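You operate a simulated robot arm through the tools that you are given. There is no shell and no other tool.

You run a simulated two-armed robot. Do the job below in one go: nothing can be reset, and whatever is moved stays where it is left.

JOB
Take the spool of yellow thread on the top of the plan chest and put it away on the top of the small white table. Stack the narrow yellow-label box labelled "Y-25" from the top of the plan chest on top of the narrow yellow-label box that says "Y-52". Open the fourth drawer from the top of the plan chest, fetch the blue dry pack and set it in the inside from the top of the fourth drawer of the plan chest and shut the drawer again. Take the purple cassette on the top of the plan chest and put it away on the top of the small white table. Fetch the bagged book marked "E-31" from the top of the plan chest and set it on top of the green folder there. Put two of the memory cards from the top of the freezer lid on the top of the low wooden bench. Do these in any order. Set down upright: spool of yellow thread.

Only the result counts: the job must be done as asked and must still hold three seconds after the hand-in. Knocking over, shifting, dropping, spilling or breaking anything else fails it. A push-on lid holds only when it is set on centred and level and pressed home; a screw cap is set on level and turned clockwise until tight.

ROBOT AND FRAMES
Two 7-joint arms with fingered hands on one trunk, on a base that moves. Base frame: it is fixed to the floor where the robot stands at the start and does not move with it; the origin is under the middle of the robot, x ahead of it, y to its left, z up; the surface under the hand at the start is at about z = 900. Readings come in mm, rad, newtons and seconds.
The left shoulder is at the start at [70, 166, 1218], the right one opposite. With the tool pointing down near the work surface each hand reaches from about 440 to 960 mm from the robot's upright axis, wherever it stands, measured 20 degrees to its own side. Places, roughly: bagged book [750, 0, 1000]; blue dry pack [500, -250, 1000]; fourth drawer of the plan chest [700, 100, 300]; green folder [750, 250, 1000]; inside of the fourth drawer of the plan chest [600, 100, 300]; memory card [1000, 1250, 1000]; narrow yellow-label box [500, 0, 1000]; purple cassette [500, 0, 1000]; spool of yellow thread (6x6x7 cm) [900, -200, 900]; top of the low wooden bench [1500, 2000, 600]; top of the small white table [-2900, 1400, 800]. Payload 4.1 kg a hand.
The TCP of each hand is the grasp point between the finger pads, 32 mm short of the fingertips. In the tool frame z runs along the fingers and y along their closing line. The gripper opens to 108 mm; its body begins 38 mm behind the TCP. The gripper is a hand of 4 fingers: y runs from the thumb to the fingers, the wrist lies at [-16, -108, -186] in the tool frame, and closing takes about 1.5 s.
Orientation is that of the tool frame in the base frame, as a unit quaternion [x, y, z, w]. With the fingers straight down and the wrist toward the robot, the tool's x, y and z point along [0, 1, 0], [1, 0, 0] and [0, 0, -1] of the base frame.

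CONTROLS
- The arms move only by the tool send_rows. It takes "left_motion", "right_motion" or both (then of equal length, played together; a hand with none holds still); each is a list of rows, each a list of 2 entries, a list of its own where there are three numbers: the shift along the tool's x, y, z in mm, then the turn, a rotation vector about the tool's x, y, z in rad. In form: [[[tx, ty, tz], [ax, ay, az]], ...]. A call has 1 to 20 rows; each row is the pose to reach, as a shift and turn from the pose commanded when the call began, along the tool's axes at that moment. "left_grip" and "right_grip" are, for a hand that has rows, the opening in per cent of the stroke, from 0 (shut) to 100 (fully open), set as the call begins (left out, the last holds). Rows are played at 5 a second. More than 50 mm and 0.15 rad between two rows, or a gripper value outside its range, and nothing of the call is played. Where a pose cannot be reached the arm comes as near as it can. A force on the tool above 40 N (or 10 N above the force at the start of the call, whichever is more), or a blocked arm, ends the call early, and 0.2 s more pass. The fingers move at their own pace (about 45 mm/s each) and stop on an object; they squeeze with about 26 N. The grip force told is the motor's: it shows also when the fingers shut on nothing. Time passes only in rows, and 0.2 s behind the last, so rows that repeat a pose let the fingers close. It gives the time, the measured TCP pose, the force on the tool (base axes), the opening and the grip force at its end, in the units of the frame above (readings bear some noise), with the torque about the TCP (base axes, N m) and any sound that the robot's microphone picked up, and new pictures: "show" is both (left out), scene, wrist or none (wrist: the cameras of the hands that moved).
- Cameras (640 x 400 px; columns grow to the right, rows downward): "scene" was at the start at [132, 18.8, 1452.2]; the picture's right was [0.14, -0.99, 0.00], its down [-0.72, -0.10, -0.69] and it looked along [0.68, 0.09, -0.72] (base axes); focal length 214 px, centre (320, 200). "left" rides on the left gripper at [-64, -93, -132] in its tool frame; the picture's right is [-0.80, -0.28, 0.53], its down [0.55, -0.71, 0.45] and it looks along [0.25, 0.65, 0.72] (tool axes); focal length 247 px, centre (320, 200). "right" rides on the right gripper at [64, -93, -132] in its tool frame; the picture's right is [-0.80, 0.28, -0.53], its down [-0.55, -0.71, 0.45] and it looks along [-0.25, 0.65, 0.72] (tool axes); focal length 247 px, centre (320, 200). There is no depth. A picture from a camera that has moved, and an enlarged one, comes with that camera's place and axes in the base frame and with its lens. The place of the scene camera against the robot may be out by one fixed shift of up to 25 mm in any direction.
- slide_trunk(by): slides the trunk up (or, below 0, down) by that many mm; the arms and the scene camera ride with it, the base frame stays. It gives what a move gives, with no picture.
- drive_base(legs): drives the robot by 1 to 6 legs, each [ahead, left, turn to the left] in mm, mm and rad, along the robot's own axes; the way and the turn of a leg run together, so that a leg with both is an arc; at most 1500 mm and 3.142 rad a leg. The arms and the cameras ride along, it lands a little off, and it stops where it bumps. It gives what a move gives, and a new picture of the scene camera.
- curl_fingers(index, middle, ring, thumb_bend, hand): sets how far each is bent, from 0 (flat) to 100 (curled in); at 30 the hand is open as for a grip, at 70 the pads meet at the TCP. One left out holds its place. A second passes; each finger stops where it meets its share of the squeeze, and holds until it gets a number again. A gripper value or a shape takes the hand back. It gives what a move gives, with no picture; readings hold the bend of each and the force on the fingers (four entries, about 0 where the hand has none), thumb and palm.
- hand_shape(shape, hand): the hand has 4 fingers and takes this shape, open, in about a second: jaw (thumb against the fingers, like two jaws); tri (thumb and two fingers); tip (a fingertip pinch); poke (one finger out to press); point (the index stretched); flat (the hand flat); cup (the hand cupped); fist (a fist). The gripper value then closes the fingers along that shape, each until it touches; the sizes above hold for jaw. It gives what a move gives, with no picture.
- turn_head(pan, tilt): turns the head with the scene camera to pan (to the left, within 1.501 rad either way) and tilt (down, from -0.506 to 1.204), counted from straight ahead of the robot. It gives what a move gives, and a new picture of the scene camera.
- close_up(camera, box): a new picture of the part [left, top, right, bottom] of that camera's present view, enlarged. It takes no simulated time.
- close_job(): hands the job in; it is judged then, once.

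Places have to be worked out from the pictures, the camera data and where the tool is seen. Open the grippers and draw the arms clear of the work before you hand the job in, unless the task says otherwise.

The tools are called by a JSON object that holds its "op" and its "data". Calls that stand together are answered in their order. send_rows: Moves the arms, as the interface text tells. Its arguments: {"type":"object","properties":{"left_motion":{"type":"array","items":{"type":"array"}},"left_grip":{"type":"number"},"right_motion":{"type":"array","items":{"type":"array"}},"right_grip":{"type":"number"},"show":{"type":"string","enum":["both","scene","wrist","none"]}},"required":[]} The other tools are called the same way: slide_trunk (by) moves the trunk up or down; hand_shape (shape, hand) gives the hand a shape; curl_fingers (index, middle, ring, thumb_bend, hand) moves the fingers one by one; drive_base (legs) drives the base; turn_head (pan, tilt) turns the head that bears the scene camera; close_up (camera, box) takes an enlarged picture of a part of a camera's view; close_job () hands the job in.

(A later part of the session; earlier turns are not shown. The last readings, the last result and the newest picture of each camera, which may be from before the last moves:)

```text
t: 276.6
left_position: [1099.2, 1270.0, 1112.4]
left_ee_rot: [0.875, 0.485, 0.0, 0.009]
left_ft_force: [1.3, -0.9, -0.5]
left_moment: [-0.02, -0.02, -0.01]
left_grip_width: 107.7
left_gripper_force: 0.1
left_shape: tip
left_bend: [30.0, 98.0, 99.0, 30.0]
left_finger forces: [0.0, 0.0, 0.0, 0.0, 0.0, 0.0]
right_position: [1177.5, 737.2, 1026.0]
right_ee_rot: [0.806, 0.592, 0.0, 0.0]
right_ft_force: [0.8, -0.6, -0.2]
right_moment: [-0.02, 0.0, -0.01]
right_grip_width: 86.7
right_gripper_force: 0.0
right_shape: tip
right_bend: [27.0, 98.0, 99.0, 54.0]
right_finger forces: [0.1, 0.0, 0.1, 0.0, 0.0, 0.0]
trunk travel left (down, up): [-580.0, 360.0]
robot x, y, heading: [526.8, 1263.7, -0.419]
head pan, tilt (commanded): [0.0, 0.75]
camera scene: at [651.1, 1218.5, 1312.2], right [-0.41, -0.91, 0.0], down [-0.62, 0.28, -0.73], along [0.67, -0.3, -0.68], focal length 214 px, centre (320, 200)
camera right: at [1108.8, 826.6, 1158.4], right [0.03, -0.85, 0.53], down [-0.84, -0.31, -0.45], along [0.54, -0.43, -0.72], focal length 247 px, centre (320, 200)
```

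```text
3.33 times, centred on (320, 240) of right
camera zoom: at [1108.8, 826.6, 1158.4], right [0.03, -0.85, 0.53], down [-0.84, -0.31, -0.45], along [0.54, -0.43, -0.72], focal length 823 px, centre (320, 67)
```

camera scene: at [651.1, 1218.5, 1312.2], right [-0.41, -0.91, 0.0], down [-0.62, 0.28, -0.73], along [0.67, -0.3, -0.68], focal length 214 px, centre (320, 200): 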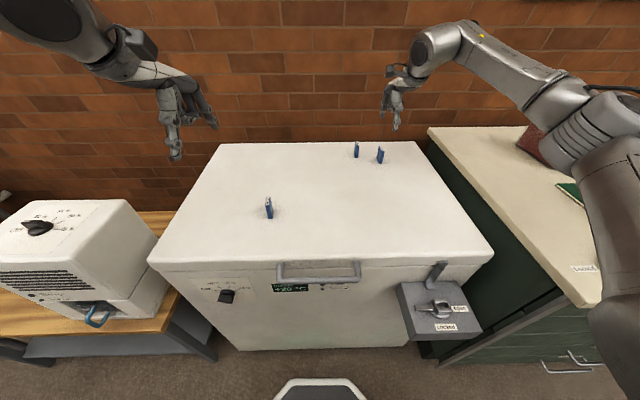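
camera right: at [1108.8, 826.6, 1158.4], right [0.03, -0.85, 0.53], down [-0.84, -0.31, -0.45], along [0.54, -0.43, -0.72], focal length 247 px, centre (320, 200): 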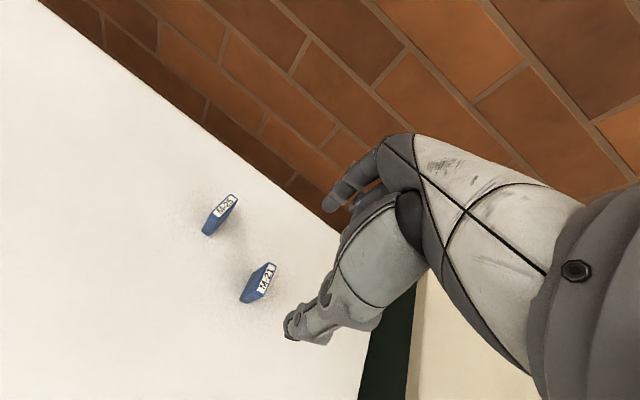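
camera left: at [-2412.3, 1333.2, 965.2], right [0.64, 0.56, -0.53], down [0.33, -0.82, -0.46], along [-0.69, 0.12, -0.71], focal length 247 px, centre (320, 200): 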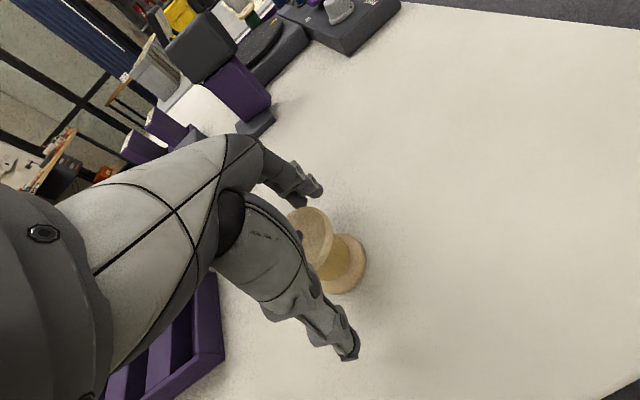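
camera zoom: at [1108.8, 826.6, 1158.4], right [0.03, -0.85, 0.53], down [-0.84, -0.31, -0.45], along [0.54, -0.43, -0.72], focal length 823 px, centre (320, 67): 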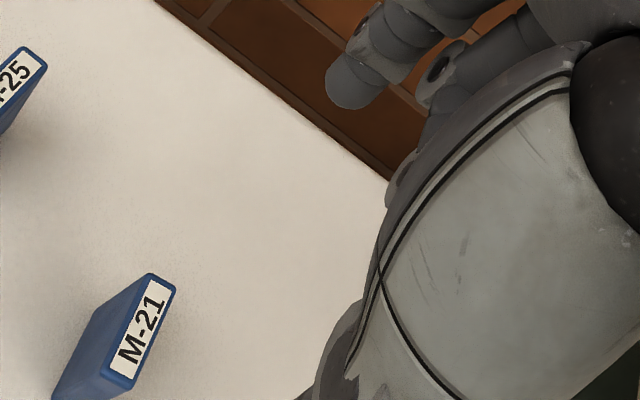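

M-21 is centred within 1 mm. Since the thumb closes first and acts as the stop, I offset the hand 10 mm toward the robot, then descend so the fingertips are at the card's upper half.

{"op": "send_rows", "data": {"right_motion": [[[0.8, -10, 0], [0, 0, 0]], [[0.8, -10, 35], [0, 0, 0]], [[0.8, -10, 70], [0, 0, 0]], [[0.8, -10, 98], [0, 0, 0]], [[0.8, -10, 111], [0, 0, 0]], [[0.8, -10, 111], [0, 0, 0]]], "right_grip": 80, "show": "wrist"}}

{"op": "close_up", "data": {"camera": "right", "box": [224, 180, 416, 300]}}

```text
t: 278.0
left_position: [1099.2, 1270.6, 1112.2]
left_ee_rot: [0.875, 0.483, 0.0, 0.009]
left_ft_force: [-0.4, -0.2, -0.7]
left_moment: [0.0, 0.02, 0.03]
left_grip_width: 107.7
left_gripper_force: 0.1
left_shape: tip
left_bend: [30.0, 98.0, 99.0, 30.0]
left_finger forces: [0.1, 0.0, 0.1, 0.0, 0.1, 0.0]
right_position: [1166.1, 741.9, 915.3]
right_ee_rot: [0.806, 0.591, 0.0, 0.0]
right_ft_force: [-0.5, 0.0, -0.4]
right_moment: [0.0, -0.01, 0.01]
right_grip_width: 86.6
right_gripper_force: 0.0
right_shape: tip
right_bend: [27.0, 98.0, 99.0, 54.0]
right_finger forces: [0.0, 0.0, 0.0, 0.0, 0.1, 0.0]
trunk travel left (down, up): [-580.0, 360.0]
robot x, y, heading: [527.6, 1267.0, -0.417]
head pan, tilt (commanded): [0.0, 0.75]
camera right: at [1096.8, 830.4, 1047.4], right [0.03, -0.85, 0.53], down [-0.84, -0.31, -0.45], along [0.54, -0.43, -0.72], focal length 247 px, centre (320, 200)
```

right: 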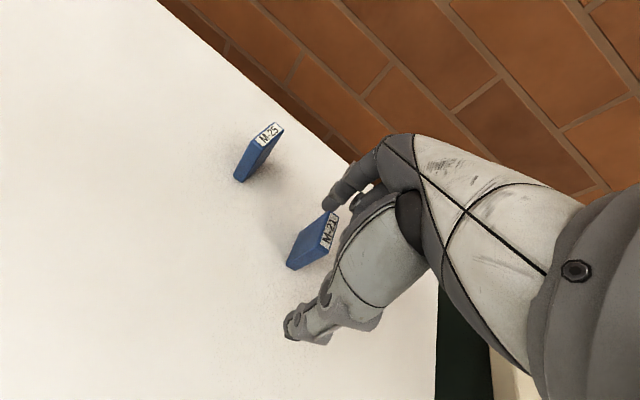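

```text
3.33 times, centred on (320, 240) of right
camera zoom: at [1096.8, 830.4, 1047.4], right [0.03, -0.85, 0.53], down [-0.84, -0.31, -0.45], along [0.54, -0.43, -0.72], focal length 823 px, centre (320, 67)
```

zoom: 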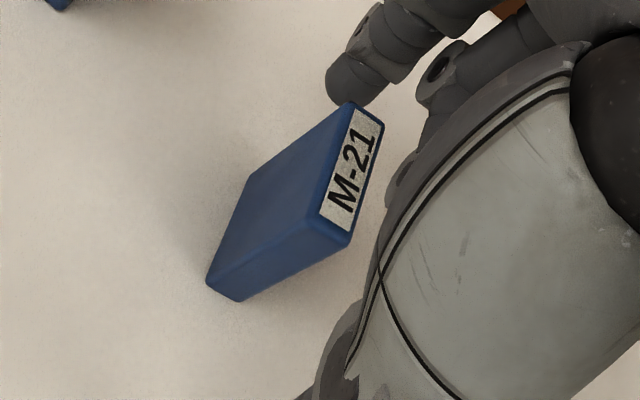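

The card sits right where wanted. I close the pinch.

{"op": "send_rows", "data": {"right_motion": [[[1, 1, 0], [0, 0, 0]], [[1, 1, 0], [0, 0, 0]], [[1, 1, 0], [0, 0, 0]], [[1, 1, 0], [0, 0, 0]], [[1, 1, 0], [0, 0, 0]], [[1, 1, 0], [0, 0, 0]], [[1, 1, 0], [0, 0, 0]], [[1, 1, 0], [0, 0, 0]], [[1, 1, 0], [0, 0, 0]]], "right_grip": 0, "show": "wrist"}}

{"op": "close_up", "data": {"camera": "right", "box": [224, 180, 416, 300]}}

```text
t: 280.0
left_position: [1099.2, 1270.4, 1113.5]
left_ee_rot: [0.875, 0.484, 0.0, 0.009]
left_ft_force: [-0.8, 0.0, 0.9]
left_moment: [0.0, 0.01, 0.0]
left_grip_width: 108.0
left_gripper_force: 0.2
left_shape: tip
left_bend: [30.0, 98.0, 99.0, 30.0]
left_finger forces: [0.0, 0.0, 0.0, 0.0, 0.0, 0.0]
right_position: [1165.8, 743.8, 913.9]
right_ee_rot: [0.806, 0.591, -0.001, 0.0]
right_ft_force: [0.3, 0.4, -0.1]
right_moment: [0.03, 0.03, 0.0]
right_grip_width: 30.9
right_gripper_force: 25.8
right_shape: tip
right_bend: [73.0, 100.0, 100.0, 74.0]
right_finger forces: [23.2, 0.1, 0.1, 0.0, 23.1, 0.0]
trunk travel left (down, up): [-580.0, 360.0]
robot x, y, heading: [531.3, 1267.4, -0.421]
head pan, tilt (commanded): [0.0, 0.75]
camera right: at [1098.9, 831.3, 1047.2], right [0.03, -0.85, 0.53], down [-0.84, -0.31, -0.45], along [0.54, -0.43, -0.72], focal length 247 px, centre (320, 200)
```

right: 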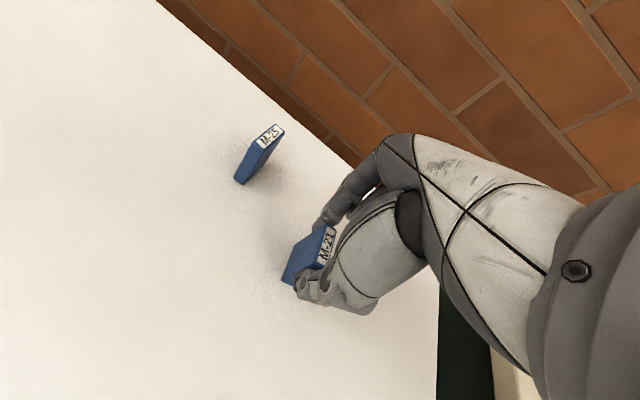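

```text
3.33 times, centred on (320, 240) of right
camera zoom: at [1098.9, 831.3, 1047.2], right [0.03, -0.85, 0.53], down [-0.84, -0.31, -0.45], along [0.54, -0.43, -0.72], focal length 823 px, centre (320, 67)
```

zoom: 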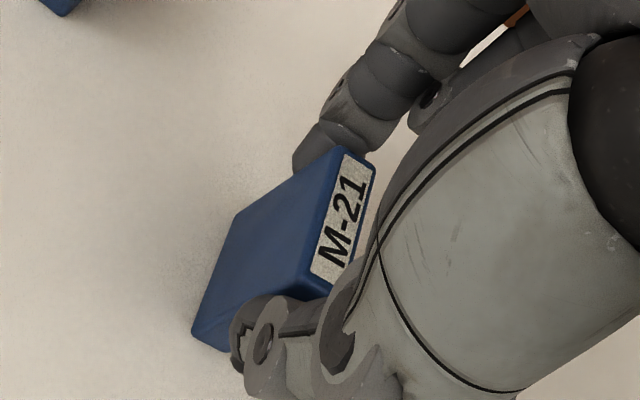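

The card is pinched firmly (31 mm, 23 N). I lift it straight up and pull back.

{"op": "send_rows", "data": {"right_motion": [[[0, 0, -10], [0, 0, 0]], [[0, 0, -40], [0, 0, 0]], [[0, 0, -80], [0, 0, 0]], [[0, 0, -120], [0, 0, 0]], [[0, -15, -160], [0, 0, 0]], [[0, -50, -185], [0, 0, 0]], [[0, -95, -195], [0, 0, 0]], [[0, -140, -195], [0, 0, 0]], [[0, -185, -195], [0, 0, 0]], [[0, -230, -195], [0, 0, 0]]], "show": "both"}}

{"op": "close_up", "data": {"camera": "right", "box": [224, 180, 416, 300]}}

```text
t: 282.2
left_position: [1098.3, 1270.0, 1114.0]
left_ee_rot: [0.875, 0.484, 0.001, 0.009]
left_ft_force: [0.6, -0.4, -0.1]
left_moment: [0.01, 0.03, 0.03]
left_grip_width: 107.5
left_gripper_force: 0.0
left_shape: tip
left_bend: [30.0, 98.0, 99.0, 30.0]
left_finger forces: [0.1, 0.1, 0.1, 0.0, 0.1, 0.0]
right_position: [944.8, 811.1, 1107.2]
right_ee_rot: [0.807, 0.591, 0.0, 0.0]
right_ft_force: [-0.1, -1.1, -0.7]
right_moment: [0.03, -0.03, 0.01]
right_grip_width: 31.2
right_gripper_force: 26.2
right_shape: tip
right_bend: [73.0, 100.0, 100.0, 74.0]
right_finger forces: [23.4, 0.0, 0.0, 0.1, 23.4, 0.0]
trunk travel left (down, up): [-580.0, 360.0]
robot x, y, heading: [528.8, 1267.4, -0.418]
head pan, tilt (commanded): [0.0, 0.75]
camera scene: at [650.6, 1218.6, 1312.3], right [-0.41, -0.91, 0.0], down [-0.62, 0.28, -0.73], along [0.67, -0.3, -0.68], focal length 214 px, centre (320, 200)
camera right: at [877.1, 901.3, 1240.5], right [0.03, -0.85, 0.53], down [-0.84, -0.31, -0.45], along [0.54, -0.43, -0.72], focal length 247 px, centre (320, 200)
```

scene: 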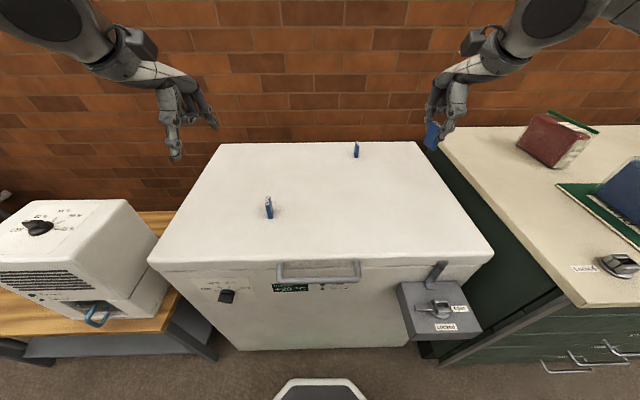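
right: 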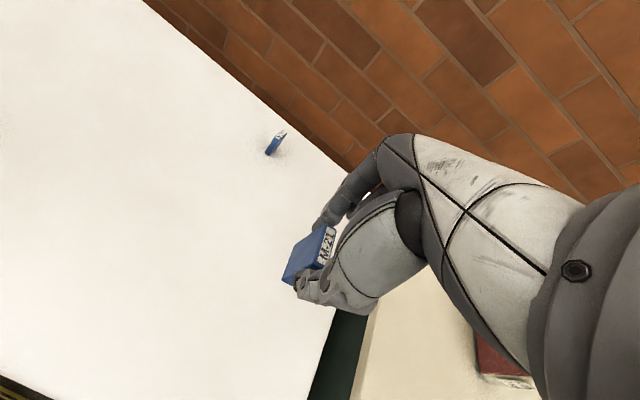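

```text
3.33 times, centred on (320, 240) of right
camera zoom: at [877.1, 901.3, 1240.5], right [0.03, -0.85, 0.53], down [-0.84, -0.31, -0.45], along [0.54, -0.43, -0.72], focal length 823 px, centre (320, 67)
```

zoom: 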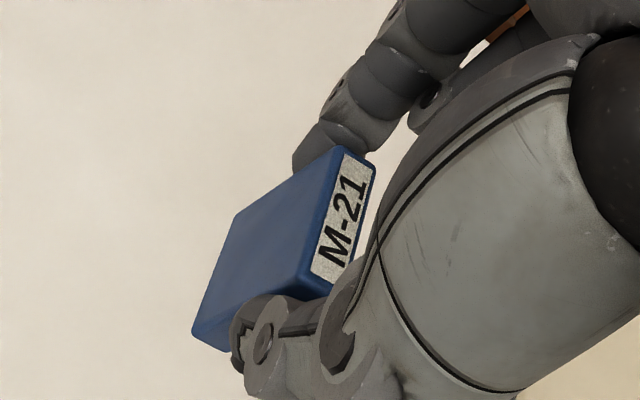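

M-21 is held. Now the left hand goes over M-32.

{"op": "send_rows", "data": {"left_motion": [[[-24, 7, 20], [0.004, 0, -0.068]], [[-48, 14, 45], [0.008, 0, -0.137]], [[-72, 21, 75], [0.012, 0, -0.205]], [[-95.3, 28.6, 100], [0.016, 0, -0.2735]], [[-95.3, 28.6, 100], [0.016, 0, -0.2735]]], "left_grip": 80, "show": "wrist"}}

{"op": "close_up", "data": {"camera": "left", "box": [240, 180, 432, 300]}}

```text
t: 283.4
left_position: [1072.9, 1171.6, 1014.7]
left_ee_rot: [0.801, 0.599, -0.005, 0.002]
left_ft_force: [0.0, 1.0, 0.1]
left_moment: [0.01, -0.03, -0.01]
left_grip_width: 86.6
left_gripper_force: 0.1
left_shape: tip
left_bend: [27.0, 98.0, 99.0, 54.0]
left_finger forces: [0.1, 0.1, 0.1, 0.0, 0.1, 0.0]
right_position: [946.6, 813.4, 1108.7]
right_ee_rot: [0.806, 0.592, 0.0, -0.001]
right_ft_force: [0.0, 0.1, 0.8]
right_moment: [0.02, 0.02, -0.02]
right_grip_width: 30.8
right_gripper_force: 26.3
right_shape: tip
right_bend: [73.0, 100.0, 100.0, 74.0]
right_finger forces: [23.4, 0.0, 0.0, 0.0, 23.3, 0.1]
trunk travel left (down, up): [-580.0, 360.0]
robot x, y, heading: [525.7, 1265.6, -0.414]
head pan, tilt (commanded): [0.0, 0.75]
camera left: at [966.4, 1139.0, 1145.0], right [-0.5, -0.69, -0.52], down [-0.52, 0.72, -0.45], along [0.69, 0.05, -0.72], focal length 247 px, centre (320, 200)
```

left: 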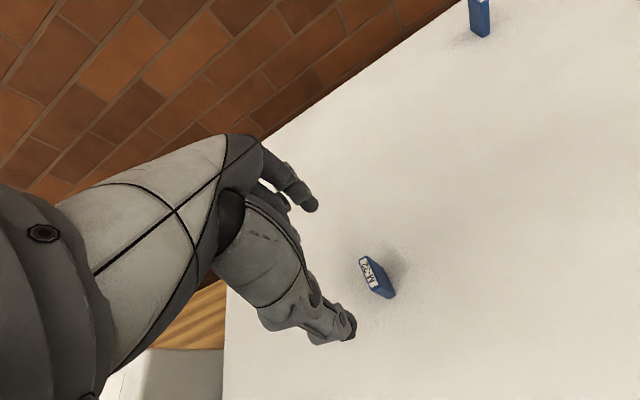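

```text
3.33 times, centred on (336, 240) of left
camera zoom: at [966.4, 1139.0, 1145.0], right [-0.5, -0.69, -0.52], down [-0.52, 0.72, -0.45], along [0.69, 0.05, -0.72], focal length 823 px, centre (267, 67)
```

zoom: 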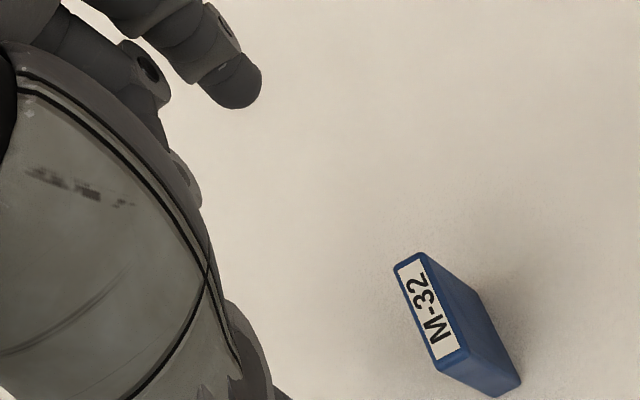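

M-32 is well aligned too. I offset by a few millimetres, descend and pinch it.

{"op": "send_rows", "data": {"left_motion": [[[-1.5, -6.5, 0], [0, 0, 0]], [[-1.5, -6.5, 35], [0, 0, 0]], [[-1.5, -6.5, 65], [0, 0, 0]], [[-1.5, -6.5, 90], [0, 0, 0]], [[-1.5, -6.5, 100], [0, 0, 0]], [[-1.5, -6.5, 100], [0, 0, 0]]], "left_grip": 80, "show": "wrist"}}

{"op": "close_up", "data": {"camera": "left", "box": [240, 180, 432, 300]}}

```text
t: 284.8
left_position: [1066.7, 1173.4, 914.1]
left_ee_rot: [0.801, 0.598, -0.005, 0.002]
left_ft_force: [0.2, -0.2, -0.2]
left_moment: [0.02, 0.01, -0.01]
left_grip_width: 86.5
left_gripper_force: 0.0
left_shape: tip
left_bend: [27.0, 98.0, 99.0, 54.0]
left_finger forces: [0.0, 0.1, 0.1, 0.0, 0.0, 0.0]
right_position: [947.9, 811.3, 1107.2]
right_ee_rot: [0.807, 0.591, 0.0, -0.001]
right_ft_force: [-0.2, 1.1, 0.1]
right_moment: [0.02, 0.01, -0.01]
right_grip_width: 30.9
right_gripper_force: 25.7
right_shape: tip
right_bend: [73.0, 100.0, 100.0, 74.0]
right_finger forces: [23.2, 0.0, 0.0, 0.0, 23.3, 0.0]
trunk travel left (down, up): [-580.0, 360.0]
robot x, y, heading: [526.0, 1263.6, -0.419]
head pan, tilt (commanded): [0.0, 0.75]
camera left: at [959.8, 1138.5, 1045.2], right [-0.5, -0.69, -0.52], down [-0.52, 0.72, -0.45], along [0.69, 0.05, -0.72], focal length 247 px, centre (320, 200)
```

left: 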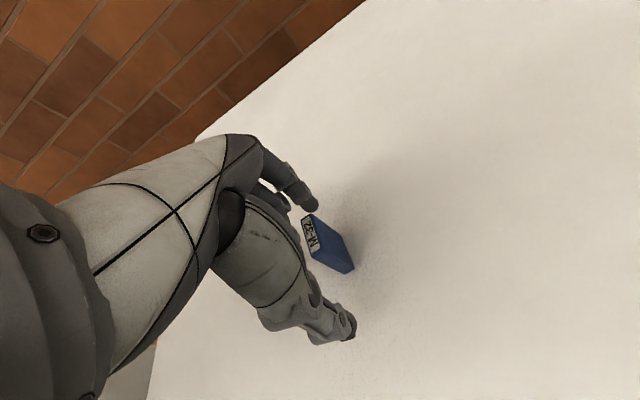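

```text
3.33 times, centred on (336, 240) of left
camera zoom: at [959.8, 1138.5, 1045.2], right [-0.5, -0.69, -0.52], down [-0.52, 0.72, -0.45], along [0.69, 0.05, -0.72], focal length 823 px, centre (267, 67)
```

zoom: 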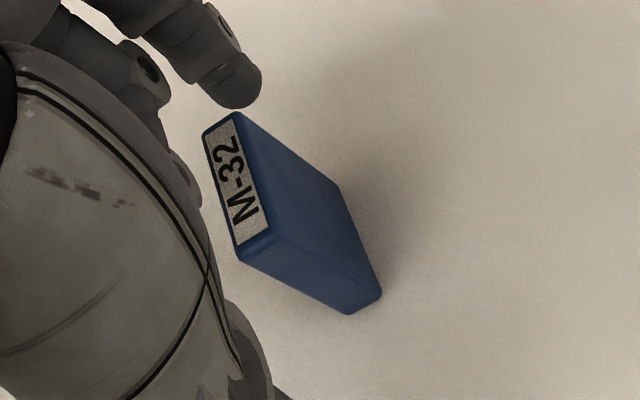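

{"op": "send_rows", "data": {"left_motion": [[[0, 0, 0], [0, 0, 0]], [[0, 0, 0], [0, 0, 0]], [[0, 0, 0], [0, 0, 0]], [[0, 0, 0], [0, 0, 0]], [[0, 0, 0], [0, 0, 0]], [[0, 0, 0], [0, 0, 0]], [[0, 0, 0], [0, 0, 0]], [[0, 0, 0], [0, 0, 0]], [[0, 0, 0], [0, 0, 0]]], "left_grip": 0, "show": "wrist"}}

{"op": "close_up", "data": {"camera": "left", "box": [240, 180, 432, 300]}}

```text
t: 286.8
left_position: [1066.8, 1172.0, 913.7]
left_ee_rot: [0.801, 0.598, -0.005, 0.002]
left_ft_force: [0.6, -0.8, -1.2]
left_moment: [-0.01, -0.02, -0.02]
left_grip_width: 31.0
left_gripper_force: 26.2
left_shape: tip
left_bend: [73.0, 100.0, 100.0, 74.0]
left_finger forces: [23.1, 0.0, 0.1, 0.1, 23.3, 0.0]
right_position: [947.7, 811.8, 1108.8]
right_ee_rot: [0.806, 0.591, 0.0, 0.0]
right_ft_force: [0.2, 0.2, -0.5]
right_moment: [-0.03, 0.02, -0.01]
right_grip_width: 31.1
right_gripper_force: 25.8
right_shape: tip
right_bend: [73.0, 100.0, 100.0, 74.0]
right_finger forces: [23.4, 0.0, 0.0, 0.0, 23.3, 0.0]
trunk travel left (down, up): [-580.0, 360.0]
robot x, y, heading: [527.9, 1265.5, -0.42]
head pan, tilt (commanded): [0.0, 0.75]
camera left: at [960.0, 1138.5, 1045.3], right [-0.5, -0.69, -0.52], down [-0.52, 0.72, -0.45], along [0.69, 0.05, -0.72], focal length 247 px, centre (320, 200)
```

left: 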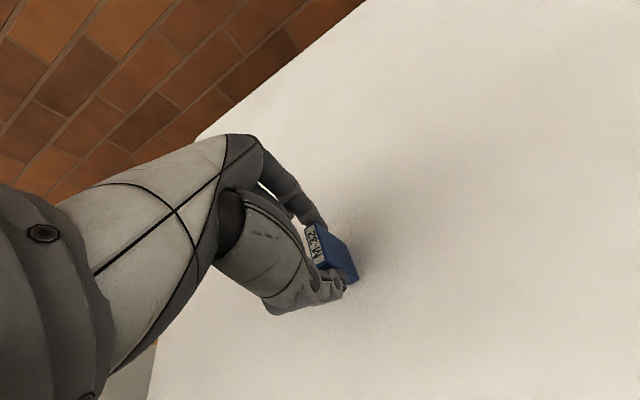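

```text
3.33 times, centred on (336, 240) of left
camera zoom: at [960.0, 1138.5, 1045.3], right [-0.5, -0.69, -0.52], down [-0.52, 0.72, -0.45], along [0.69, 0.05, -0.72], focal length 823 px, centre (267, 67)
```

zoom: 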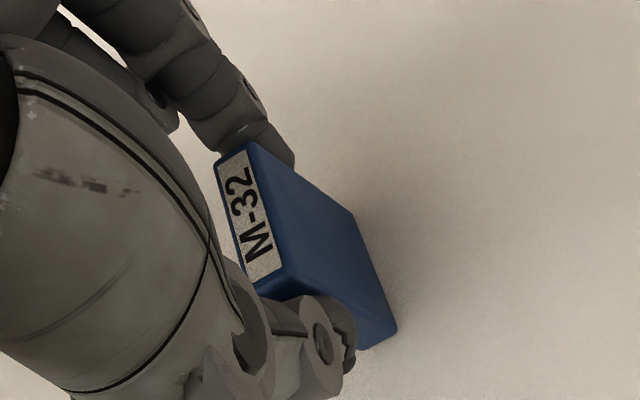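

M-32 is held. I lift it, then back off and drive left toward the wooden bench.

{"op": "send_rows", "data": {"left_motion": [[[0, 0, -10], [0, 0, 0]], [[0, 0, -40], [0, 0, 0]], [[0, 0, -80], [0, 0, 0]], [[0, 0, -120], [0, 0, 0]], [[0, 0, -160], [0, 0, 0]], [[0, 0, -195], [0, 0, 0]], [[0, 0, -195], [0, 0, 0]]], "show": "wrist"}}

{"op": "drive_base", "data": {"legs": [[-350, 0, 0], [0, 500, 0]]}}

{"op": "turn_head", "data": {"pan": 0.35, "tilt": 0.6}}

```text
t: 288.4
left_position: [1070.4, 1173.3, 1108.5]
left_ee_rot: [0.801, 0.599, -0.005, 0.003]
left_ft_force: [-0.5, -0.6, -0.7]
left_moment: [0.0, 0.02, -0.04]
left_grip_width: 31.1
left_gripper_force: 26.7
left_shape: tip
left_bend: [73.0, 100.0, 100.0, 74.0]
left_finger forces: [23.2, 0.1, 0.0, 0.0, 23.2, 0.0]
right_position: [947.2, 811.5, 1107.7]
right_ee_rot: [0.807, 0.591, -0.001, -0.001]
right_ft_force: [0.4, 0.1, -1.1]
right_moment: [0.0, -0.01, 0.01]
right_grip_width: 31.2
right_gripper_force: 26.5
right_shape: tip
right_bend: [73.0, 100.0, 100.0, 74.0]
right_finger forces: [23.3, 0.0, 0.0, 0.0, 23.3, 0.0]
trunk travel left (down, up): [-580.0, 360.0]
robot x, y, heading: [527.9, 1266.2, -0.421]
head pan, tilt (commanded): [0.0, 0.75]
camera left: at [963.3, 1140.2, 1239.0], right [-0.5, -0.69, -0.52], down [-0.52, 0.72, -0.45], along [0.69, 0.05, -0.72], focal length 247 px, centre (320, 200)
```

left: 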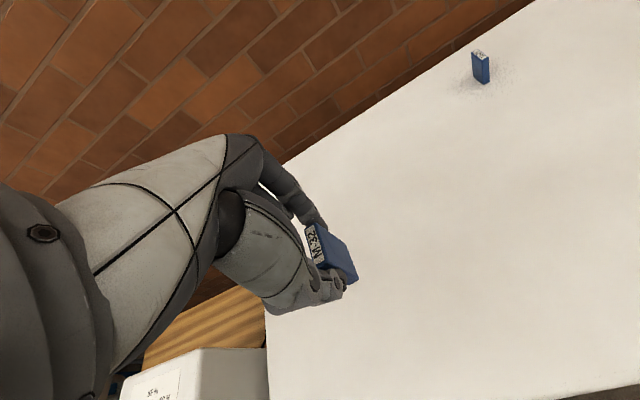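

```text
t: 293.2
left_position: [956.0, 1776.1, 1107.4]
left_ee_rot: [0.804, 0.595, -0.005, 0.002]
left_ft_force: [-0.6, -1.0, -0.4]
left_moment: [-0.04, -0.01, 0.03]
left_grip_width: 31.0
left_gripper_force: 25.8
left_shape: tip
left_bend: [73.0, 100.0, 100.0, 74.0]
left_finger forces: [23.2, 0.1, 0.0, 0.1, 23.3, 0.0]
right_position: [828.8, 1415.2, 1107.1]
right_ee_rot: [0.809, 0.588, -0.001, -0.001]
right_ft_force: [0.5, -0.2, 0.4]
right_moment: [-0.01, -0.01, -0.01]
right_grip_width: 31.1
right_gripper_force: 25.8
right_shape: tip
right_bend: [73.0, 100.0, 100.0, 74.0]
right_finger forces: [23.3, 0.0, 0.0, 0.0, 23.3, 0.0]
trunk travel left (down, up): [-580.0, 360.0]
robot x, y, heading: [411.9, 1868.6, -0.428]
head pan, tilt (commanded): [0.0, 0.75]
camera scene: at [537.4, 1823.5, 1312.1], right [-0.41, -0.91, 0.0], down [-0.62, 0.28, -0.73], along [0.67, -0.3, -0.68], focal length 214 px, centre (320, 200)
```

scene: 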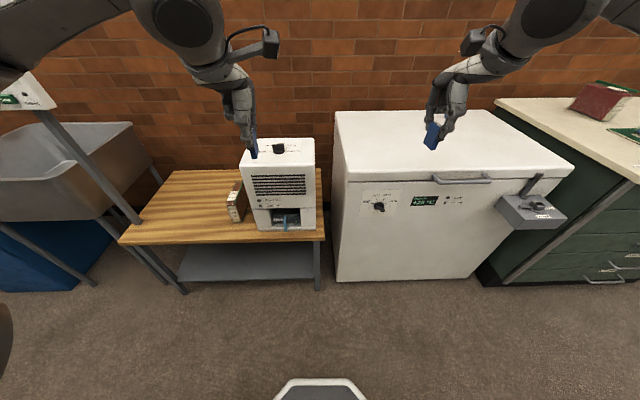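

```text
t: 294.1
left_position: [953.9, 1774.8, 1106.8]
left_ee_rot: [0.804, 0.595, -0.004, 0.002]
left_ft_force: [0.0, -0.6, -0.6]
left_moment: [0.0, 0.0, 0.01]
left_grip_width: 31.1
left_gripper_force: 26.2
left_shape: tip
left_bend: [73.0, 100.0, 100.0, 74.0]
left_finger forces: [23.2, 0.1, 0.1, 0.0, 23.3, 0.1]
right_position: [828.5, 1414.1, 1106.4]
right_ee_rot: [0.809, 0.587, -0.001, -0.001]
right_ft_force: [-0.1, -0.3, -0.3]
right_moment: [0.0, 0.03, 0.02]
right_grip_width: 31.2
right_gripper_force: 25.9
right_shape: tip
right_bend: [73.0, 100.0, 100.0, 74.0]
right_finger forces: [23.4, 0.0, 0.0, 0.1, 23.2, 0.0]
trunk travel left (down, up): [-580.0, 360.0]
robot x, y, heading: [412.9, 1870.7, -0.428]
head pan, tilt (commanded): [0.351, 0.6]
camera scene: at [549.9, 1850.6, 1324.9], right [-0.08, -1.0, 0.0], down [-0.56, 0.04, -0.82], along [0.82, -0.06, -0.57], focal length 214 px, centre (320, 200)
```

scene: 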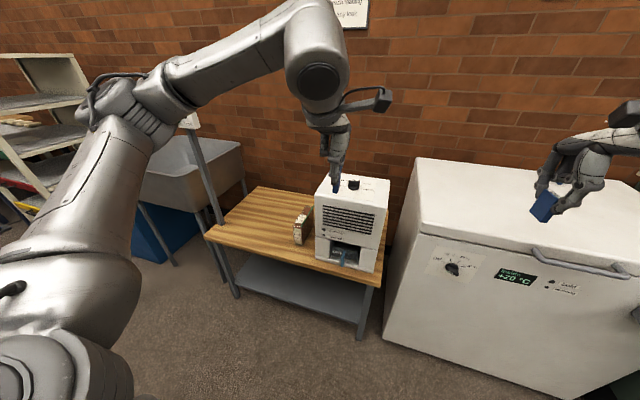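

The bench has free wood on its left half (a small packet and the white machine stand on its right). I shift the robot left in front of the free part, lower the trunk, and look again.

{"op": "drive_base", "data": {"legs": [[0, 430, 0]]}}

{"op": "slide_trunk", "data": {"by": -170}}

{"op": "turn_head", "data": {"pan": 0.0, "tilt": 0.7}}

{"op": "close_up", "data": {"camera": "left", "box": [0, 0, 640, 400]}}

{"op": "close_up", "data": {"camera": "right", "box": [0, 0, 640, 400]}}

```text
t: 296.7
left_position: [1134.7, 2172.0, 1107.9]
left_ee_rot: [0.803, 0.596, -0.006, 0.002]
left_ft_force: [0.3, 0.6, -0.5]
left_moment: [-0.01, 0.03, -0.01]
left_grip_width: 31.0
left_gripper_force: 25.7
left_shape: tip
left_bend: [73.0, 100.0, 100.0, 74.0]
left_finger forces: [23.2, 0.1, 0.1, 0.0, 23.2, 0.0]
right_position: [1009.5, 1810.7, 1108.1]
right_ee_rot: [0.808, 0.589, 0.0, -0.001]
right_ft_force: [0.5, 0.4, -0.2]
right_moment: [0.02, 0.01, 0.03]
right_grip_width: 31.3
right_gripper_force: 25.8
right_shape: tip
right_bend: [73.0, 100.0, 100.0, 74.0]
right_finger forces: [23.3, 0.0, 0.0, 0.0, 23.2, 0.0]
trunk travel left (down, up): [-580.0, 360.0]
robot x, y, heading: [592.7, 2264.7, -0.426]
head pan, tilt (commanded): [0.351, 0.6]
camera scene: at [729.3, 2246.3, 1324.9], right [-0.07, -1.0, 0.0], down [-0.56, 0.04, -0.82], along [0.82, -0.06, -0.57], focal length 214 px, centre (320, 200)
```

scene: 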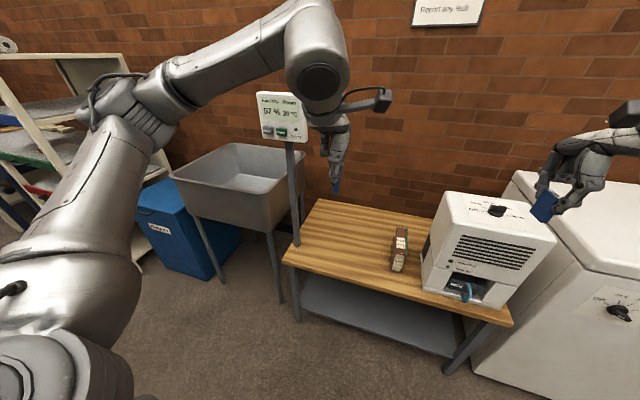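

```text
t: 298.6
left_position: [1132.7, 2172.1, 937.3]
left_ee_rot: [0.803, 0.596, -0.005, 0.003]
left_ft_force: [-0.1, 0.4, 0.0]
left_moment: [-0.02, -0.01, -0.01]
left_grip_width: 31.2
left_gripper_force: 25.9
left_shape: tip
left_bend: [73.0, 100.0, 100.0, 74.0]
left_finger forces: [23.3, 0.0, 0.0, 0.0, 23.1, 0.0]
right_position: [1008.3, 1809.7, 938.4]
right_ee_rot: [0.808, 0.589, 0.0, 0.0]
right_ft_force: [-0.3, 0.1, 0.3]
right_moment: [-0.03, -0.03, 0.02]
right_grip_width: 30.9
right_gripper_force: 26.2
right_shape: tip
right_bend: [73.0, 100.0, 100.0, 74.0]
right_finger forces: [23.3, 0.0, 0.0, 0.0, 23.3, 0.0]
trunk travel left (down, up): [-410.0, 530.0]
robot x, y, heading: [590.3, 2267.6, -0.419]
head pan, tilt (commanded): [0.351, 0.6]
```

```text
t: 299.4
left_position: [1134.5, 2170.6, 938.5]
left_ee_rot: [0.803, 0.596, -0.004, 0.002]
left_ft_force: [0.0, 0.1, -0.5]
left_moment: [0.0, -0.02, 0.0]
left_grip_width: 31.2
left_gripper_force: 25.5
left_shape: tip
left_bend: [73.0, 100.0, 100.0, 74.0]
left_finger forces: [23.2, 0.0, 0.1, 0.0, 23.2, 0.0]
right_position: [1008.7, 1810.2, 937.3]
right_ee_rot: [0.809, 0.588, -0.001, -0.001]
right_ft_force: [-0.2, 0.6, 0.0]
right_moment: [-0.01, 0.0, 0.01]
right_grip_width: 31.0
right_gripper_force: 25.7
right_shape: tip
right_bend: [73.0, 100.0, 100.0, 74.0]
right_finger forces: [23.2, 0.0, 0.0, 0.0, 23.3, 0.0]
trunk travel left (down, up): [-410.0, 530.0]
robot x, y, heading: [593.8, 2266.3, -0.422]
head pan, tilt (commanded): [0.0, 0.7]
camera scene: at [718.4, 2217.7, 1146.3], right [-0.41, -0.91, 0.0], down [-0.59, 0.27, -0.76], along [0.7, -0.31, -0.64], focal length 214 px, centre (320, 200)
```

scene: 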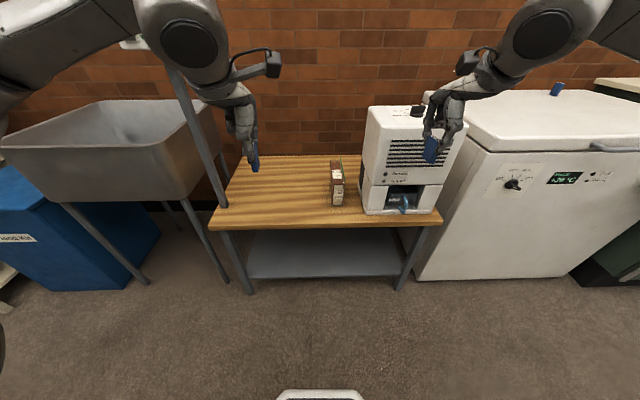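

```text
1.00 times, centred on (320, 200) of left (not enlarged: the box is as wide or as high as the picture)
camera zoom: at [1026.4, 2138.0, 1068.8], right [-0.51, -0.69, -0.52], down [-0.52, 0.73, -0.45], along [0.69, 0.04, -0.72], focal length 247 px, centre (320, 200)
```

zoom: 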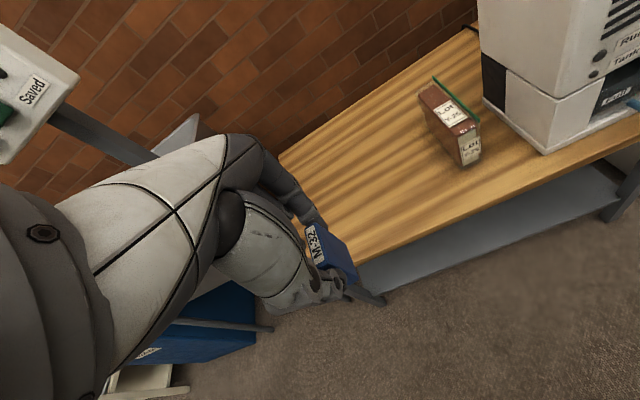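

```text
1.00 times, centred on (320, 200) of right (not enlarged: the box is as wide or as high as the picture)
camera zoom: at [941.3, 1899.2, 1070.0], right [0.02, -0.85, 0.53], down [-0.84, -0.3, -0.45], along [0.54, -0.44, -0.72], focal length 247 px, centre (320, 200)
```

zoom: 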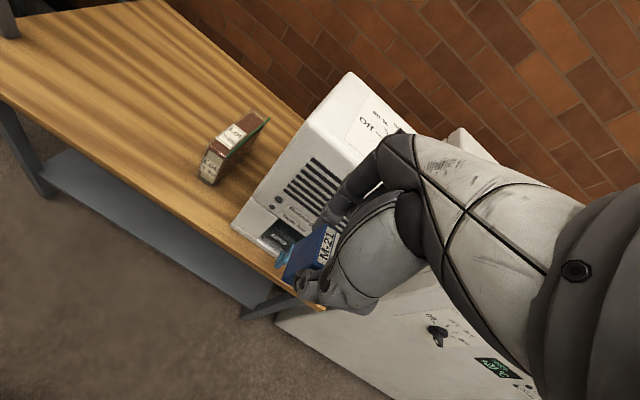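

Triangulation puts the bench top at z≈535, free from the red book (left side at about −50 mm) to the left edge (+415 mm). I move 80 mm closer and extend the left hand over the free wood.

{"op": "drive_base", "data": {"legs": [[80, 0, 0]]}}

{"op": "send_rows", "data": {"left_motion": [[[5, 38, 0], [0, 0, 0]], [[10, 76, 0], [0, 0, 0]], [[15, 114, 0], [0, 0, 0]], [[20, 152, 0], [0, 0, 0]], [[23, 190, 0], [0, 0, 0]], [[23, 190, 45], [0, 0, 0]], [[23, 190, 90], [0, 0, 0]], [[23, 190, 135], [0, 0, 0]], [[23, 190, 180], [0, 0, 0]], [[23, 190, 180], [0, 0, 0]]], "show": "both"}}

```text
t: 300.5
left_position: [1208.5, 2138.0, 936.3]
left_ee_rot: [0.803, 0.596, -0.005, 0.0]
left_ft_force: [-0.4, 0.0, 0.3]
left_moment: [-0.02, 0.0, 0.0]
left_grip_width: 31.0
left_gripper_force: 25.7
left_shape: tip
left_bend: [73.0, 100.0, 100.0, 74.0]
left_finger forces: [23.3, 0.1, 0.0, 0.0, 23.2, 0.0]
right_position: [1084.4, 1775.5, 937.1]
right_ee_rot: [0.808, 0.589, -0.001, -0.002]
right_ft_force: [0.7, -0.8, 0.0]
right_moment: [0.03, 0.01, -0.03]
right_grip_width: 31.1
right_gripper_force: 26.1
right_shape: tip
right_bend: [73.0, 100.0, 100.0, 74.0]
right_finger forces: [23.4, 0.1, 0.1, 0.0, 23.3, 0.1]
trunk travel left (down, up): [-410.0, 530.0]
robot x, y, heading: [668.9, 2232.4, -0.426]
head pan, tilt (commanded): [0.0, 0.7]
camera scene: at [793.8, 2183.4, 1146.1], right [-0.41, -0.91, 0.0], down [-0.59, 0.27, -0.76], along [0.7, -0.31, -0.65], focal length 214 px, centre (320, 200)
```

scene: 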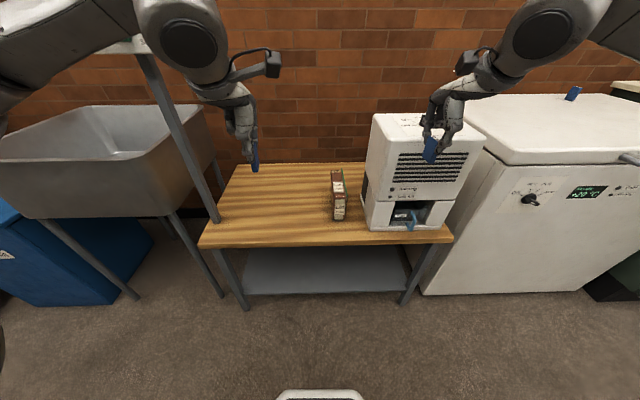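

```text
t: 302.7
left_position: [1396.6, 2102.8, 755.7]
left_ee_rot: [0.803, 0.597, -0.005, 0.002]
left_ft_force: [0.5, -0.5, -0.3]
left_moment: [-0.02, 0.0, -0.03]
left_grip_width: 31.0
left_gripper_force: 25.9
left_shape: tip
left_bend: [73.0, 100.0, 100.0, 74.0]
left_finger forces: [23.2, 0.0, 0.0, 0.0, 23.2, 0.0]
right_position: [1083.3, 1776.4, 937.5]
right_ee_rot: [0.809, 0.588, -0.001, -0.001]
right_ft_force: [-0.2, -0.4, -0.7]
right_moment: [-0.03, -0.03, -0.02]
right_grip_width: 31.1
right_gripper_force: 26.1
right_shape: tip
right_bend: [73.0, 100.0, 100.0, 74.0]
right_finger forces: [23.2, 0.0, 0.1, 0.0, 23.3, 0.0]
trunk travel left (down, up): [-410.0, 530.0]
robot x, y, heading: [663.7, 2233.0, -0.423]
head pan, tilt (commanded): [0.0, 0.7]
camera scene: at [792.2, 2184.0, 1146.4], right [-0.41, -0.91, 0.0], down [-0.59, 0.27, -0.76], along [0.7, -0.32, -0.64], focal length 214 px, centre (320, 200)
camera left: at [1289.3, 2069.0, 886.1], right [-0.5, -0.69, -0.52], down [-0.52, 0.73, -0.45], along [0.69, 0.04, -0.72], focal length 247 px, centre (320, 200)
```

scene: 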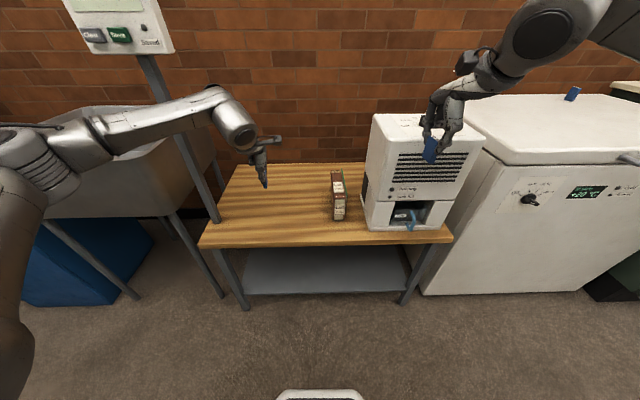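
left: 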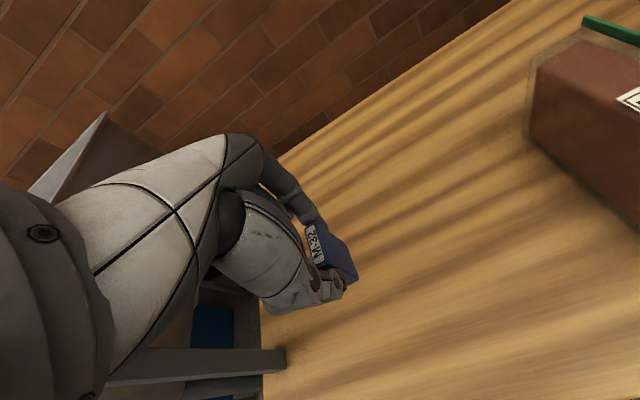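

The card hangs over clear wood, 240 mm inside the bench's left edge. I lower it to just above the surface.

{"op": "send_rows", "data": {"left_motion": [[[0, 0, 40], [0, 0, 0]], [[0, 0, 80], [0, 0, 0]], [[0, 0, 115], [0, 0, 0]], [[0, 0, 138], [0, 0, 0]], [[0, 0, 148], [0, 0, 0]], [[0, 0, 148], [0, 0, 0]]], "show": "wrist"}}

{"op": "close_up", "data": {"camera": "left", "box": [240, 180, 432, 300]}}

```text
t: 304.1
left_position: [1394.5, 2102.9, 615.6]
left_ee_rot: [0.803, 0.596, -0.003, 0.006]
left_ft_force: [1.6, 1.2, 36.4]
left_moment: [0.04, -0.13, -0.05]
left_grip_width: 34.2
left_gripper_force: 25.7
left_shape: tip
left_bend: [73.0, 100.0, 100.0, 75.0]
left_finger forces: [30.6, 0.0, 0.1, 0.0, 29.0, 0.0]
right_position: [1079.4, 1776.8, 940.2]
right_ee_rot: [0.808, 0.589, 0.001, 0.002]
right_ft_force: [0.3, -0.7, 0.3]
right_moment: [0.0, 0.0, 0.01]
right_grip_width: 31.2
right_gripper_force: 25.2
right_shape: tip
right_bend: [73.0, 100.0, 100.0, 74.0]
right_finger forces: [23.4, 0.0, 0.0, 0.1, 23.3, 0.0]
trunk travel left (down, up): [-410.0, 530.0]
robot x, y, heading: [667.8, 2235.6, -0.424]
head pan, tilt (commanded): [0.0, 0.7]
camera left: at [1285.7, 2069.5, 745.6], right [-0.5, -0.69, -0.52], down [-0.52, 0.72, -0.46], along [0.7, 0.04, -0.72], focal length 247 px, centre (320, 200)
```

left: 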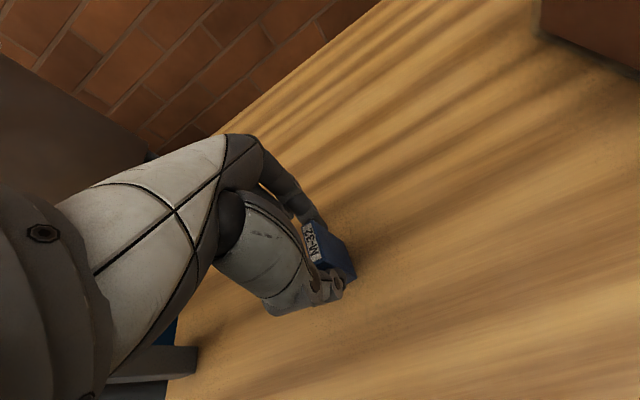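

```text
3.33 times, centred on (336, 240) of left
camera zoom: at [1285.7, 2069.5, 745.6], right [-0.5, -0.69, -0.52], down [-0.52, 0.72, -0.46], along [0.7, 0.04, -0.72], focal length 823 px, centre (267, 67)
```

zoom: 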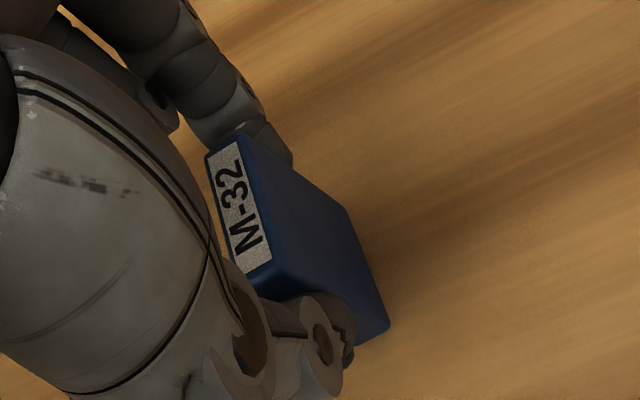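

The card touched the bench earlier than expected (36 N). I ease up 8 mm and open the pinch.

{"op": "send_rows", "data": {"left_motion": [[[0, 0, -5], [0, 0, 0]], [[0, 0, -7], [0, 0, 0]], [[0, 0, -7], [0, 0, 0]]], "show": "none"}}

{"op": "send_rows", "data": {"left_motion": [[[0, 0, 0], [0, 0, 0]], [[0, 0, 0], [0, 0, 0]], [[0, 0, 0], [0, 0, 0]], [[0, 0, 0], [0, 0, 0]], [[0, 0, 0], [0, 0, 0]], [[0, 0, 0], [0, 0, 0]], [[0, 0, 0], [0, 0, 0]]], "left_grip": 100, "show": "wrist"}}

{"op": "close_up", "data": {"camera": "left", "box": [240, 180, 432, 300]}}

```text
t: 304.9
left_position: [1393.0, 2102.3, 616.8]
left_ee_rot: [0.803, 0.597, -0.004, 0.002]
left_ft_force: [6.4, -1.3, 18.5]
left_moment: [-0.07, -0.33, -0.04]
left_grip_width: 34.5
left_gripper_force: 26.3
left_shape: tip
left_bend: [73.0, 100.0, 100.0, 76.0]
left_finger forces: [30.2, 0.0, 0.0, 0.0, 24.0, 0.0]
right_position: [1082.6, 1776.9, 938.5]
right_ee_rot: [0.808, 0.589, 0.0, 0.0]
right_ft_force: [0.2, -0.6, 0.2]
right_moment: [0.02, -0.04, -0.03]
right_grip_width: 31.1
right_gripper_force: 25.8
right_shape: tip
right_bend: [73.0, 100.0, 100.0, 74.0]
right_finger forces: [23.2, 0.0, 0.1, 0.1, 23.3, 0.0]
trunk travel left (down, up): [-410.0, 530.0]
robot x, y, heading: [664.4, 2233.6, -0.422]
head pan, tilt (commanded): [0.0, 0.7]
```

```text
t: 306.5
left_position: [1393.8, 2101.8, 615.6]
left_ee_rot: [0.803, 0.596, -0.005, 0.002]
left_ft_force: [0.3, 0.1, 0.2]
left_moment: [-0.01, 0.03, -0.02]
left_grip_width: 107.4
left_gripper_force: 0.0
left_shape: tip
left_bend: [30.0, 98.0, 99.0, 30.0]
left_finger forces: [0.0, 0.0, 0.0, 0.0, 0.0, 0.0]
right_position: [1083.6, 1776.6, 938.2]
right_ee_rot: [0.809, 0.588, -0.001, 0.0]
right_ft_force: [0.1, -0.6, 0.4]
right_moment: [-0.02, 0.01, -0.04]
right_grip_width: 31.1
right_gripper_force: 25.8
right_shape: tip
right_bend: [73.0, 100.0, 100.0, 74.0]
right_finger forces: [23.4, 0.0, 0.0, 0.0, 23.4, 0.0]
trunk travel left (down, up): [-410.0, 530.0]
robot x, y, heading: [666.5, 2231.4, -0.426]
head pan, tilt (commanded): [0.0, 0.7]
camera left: at [1287.2, 2069.1, 746.6], right [-0.51, -0.69, -0.52], down [-0.52, 0.73, -0.45], along [0.69, 0.04, -0.72], focal length 247 px, centre (320, 200)
```

left: 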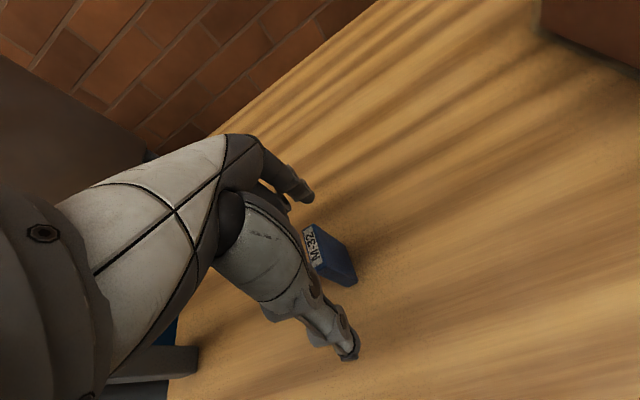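

```text
3.33 times, centred on (336, 240) of left
camera zoom: at [1287.2, 2069.1, 746.6], right [-0.51, -0.69, -0.52], down [-0.52, 0.73, -0.45], along [0.69, 0.04, -0.72], focal length 823 px, centre (267, 67)
```

zoom: 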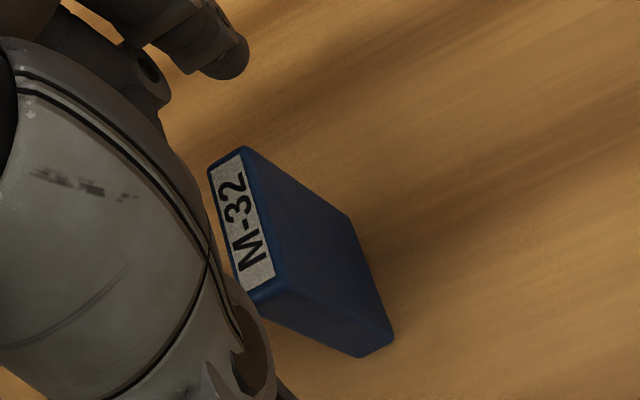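

M-32 stands on the bench. I lift the left hand straight up and draw it back.

{"op": "send_rows", "data": {"left_motion": [[[0, 0, -15], [0, 0, 0]], [[0, 0, -50], [0, 0, 0]], [[0, 0, -95], [0, 0, 0]], [[0, 0, -140], [0, 0, 0]], [[0, 0, -185], [0, 0, 0]], [[0, 0, -230], [0, 0, 0]], [[0, -10, -275], [0, 0, 0]], [[10, -45, -305], [0, 0, 0]], [[25, -90, -310], [0, 0, 0]], [[40, -135, -310], [0, 0, 0]], [[55, -180, -310], [0, 0, 0]]], "show": "scene"}}

{"op": "close_up", "data": {"camera": "scene", "box": [190, 140, 382, 260]}}

```text
t: 308.9
left_position: [1236.5, 2211.7, 928.0]
left_ee_rot: [0.803, 0.597, -0.004, 0.002]
left_ft_force: [-0.3, 0.9, -1.0]
left_moment: [0.02, -0.02, 0.0]
left_grip_width: 107.5
left_gripper_force: 0.0
left_shape: tip
left_bend: [30.0, 98.0, 99.0, 30.0]
left_finger forces: [0.0, 0.1, 0.0, 0.0, 0.0, 0.0]
right_position: [1081.8, 1776.3, 938.3]
right_ee_rot: [0.809, 0.588, 0.0, 0.001]
right_ft_force: [0.2, 0.1, 0.1]
right_moment: [0.0, -0.02, 0.07]
right_grip_width: 31.2
right_gripper_force: 25.7
right_shape: tip
right_bend: [73.0, 100.0, 100.0, 74.0]
right_finger forces: [23.3, 0.0, 0.1, 0.1, 23.3, 0.0]
trunk travel left (down, up): [-410.0, 530.0]
robot x, y, heading: [668.3, 2232.1, -0.423]
head pan, tilt (commanded): [0.0, 0.7]
camera scene: at [791.9, 2184.6, 1146.5], right [-0.41, -0.91, 0.0], down [-0.59, 0.27, -0.77], along [0.7, -0.32, -0.64], focal length 214 px, centre (320, 200)
```

scene: 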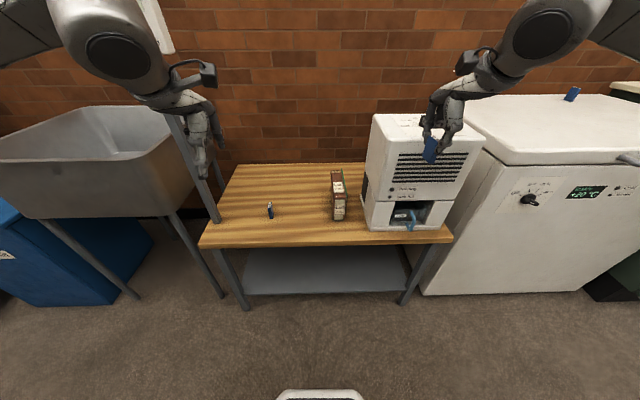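

```text
3.33 times, centred on (286, 200) of scene
camera zoom: at [791.9, 2184.6, 1146.5], right [-0.41, -0.91, 0.0], down [-0.59, 0.27, -0.77], along [0.7, -0.32, -0.64], focal length 715 px, centre (433, 200)
```

zoom: 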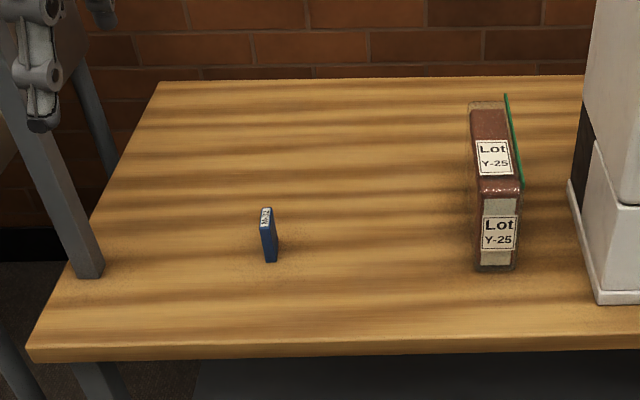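

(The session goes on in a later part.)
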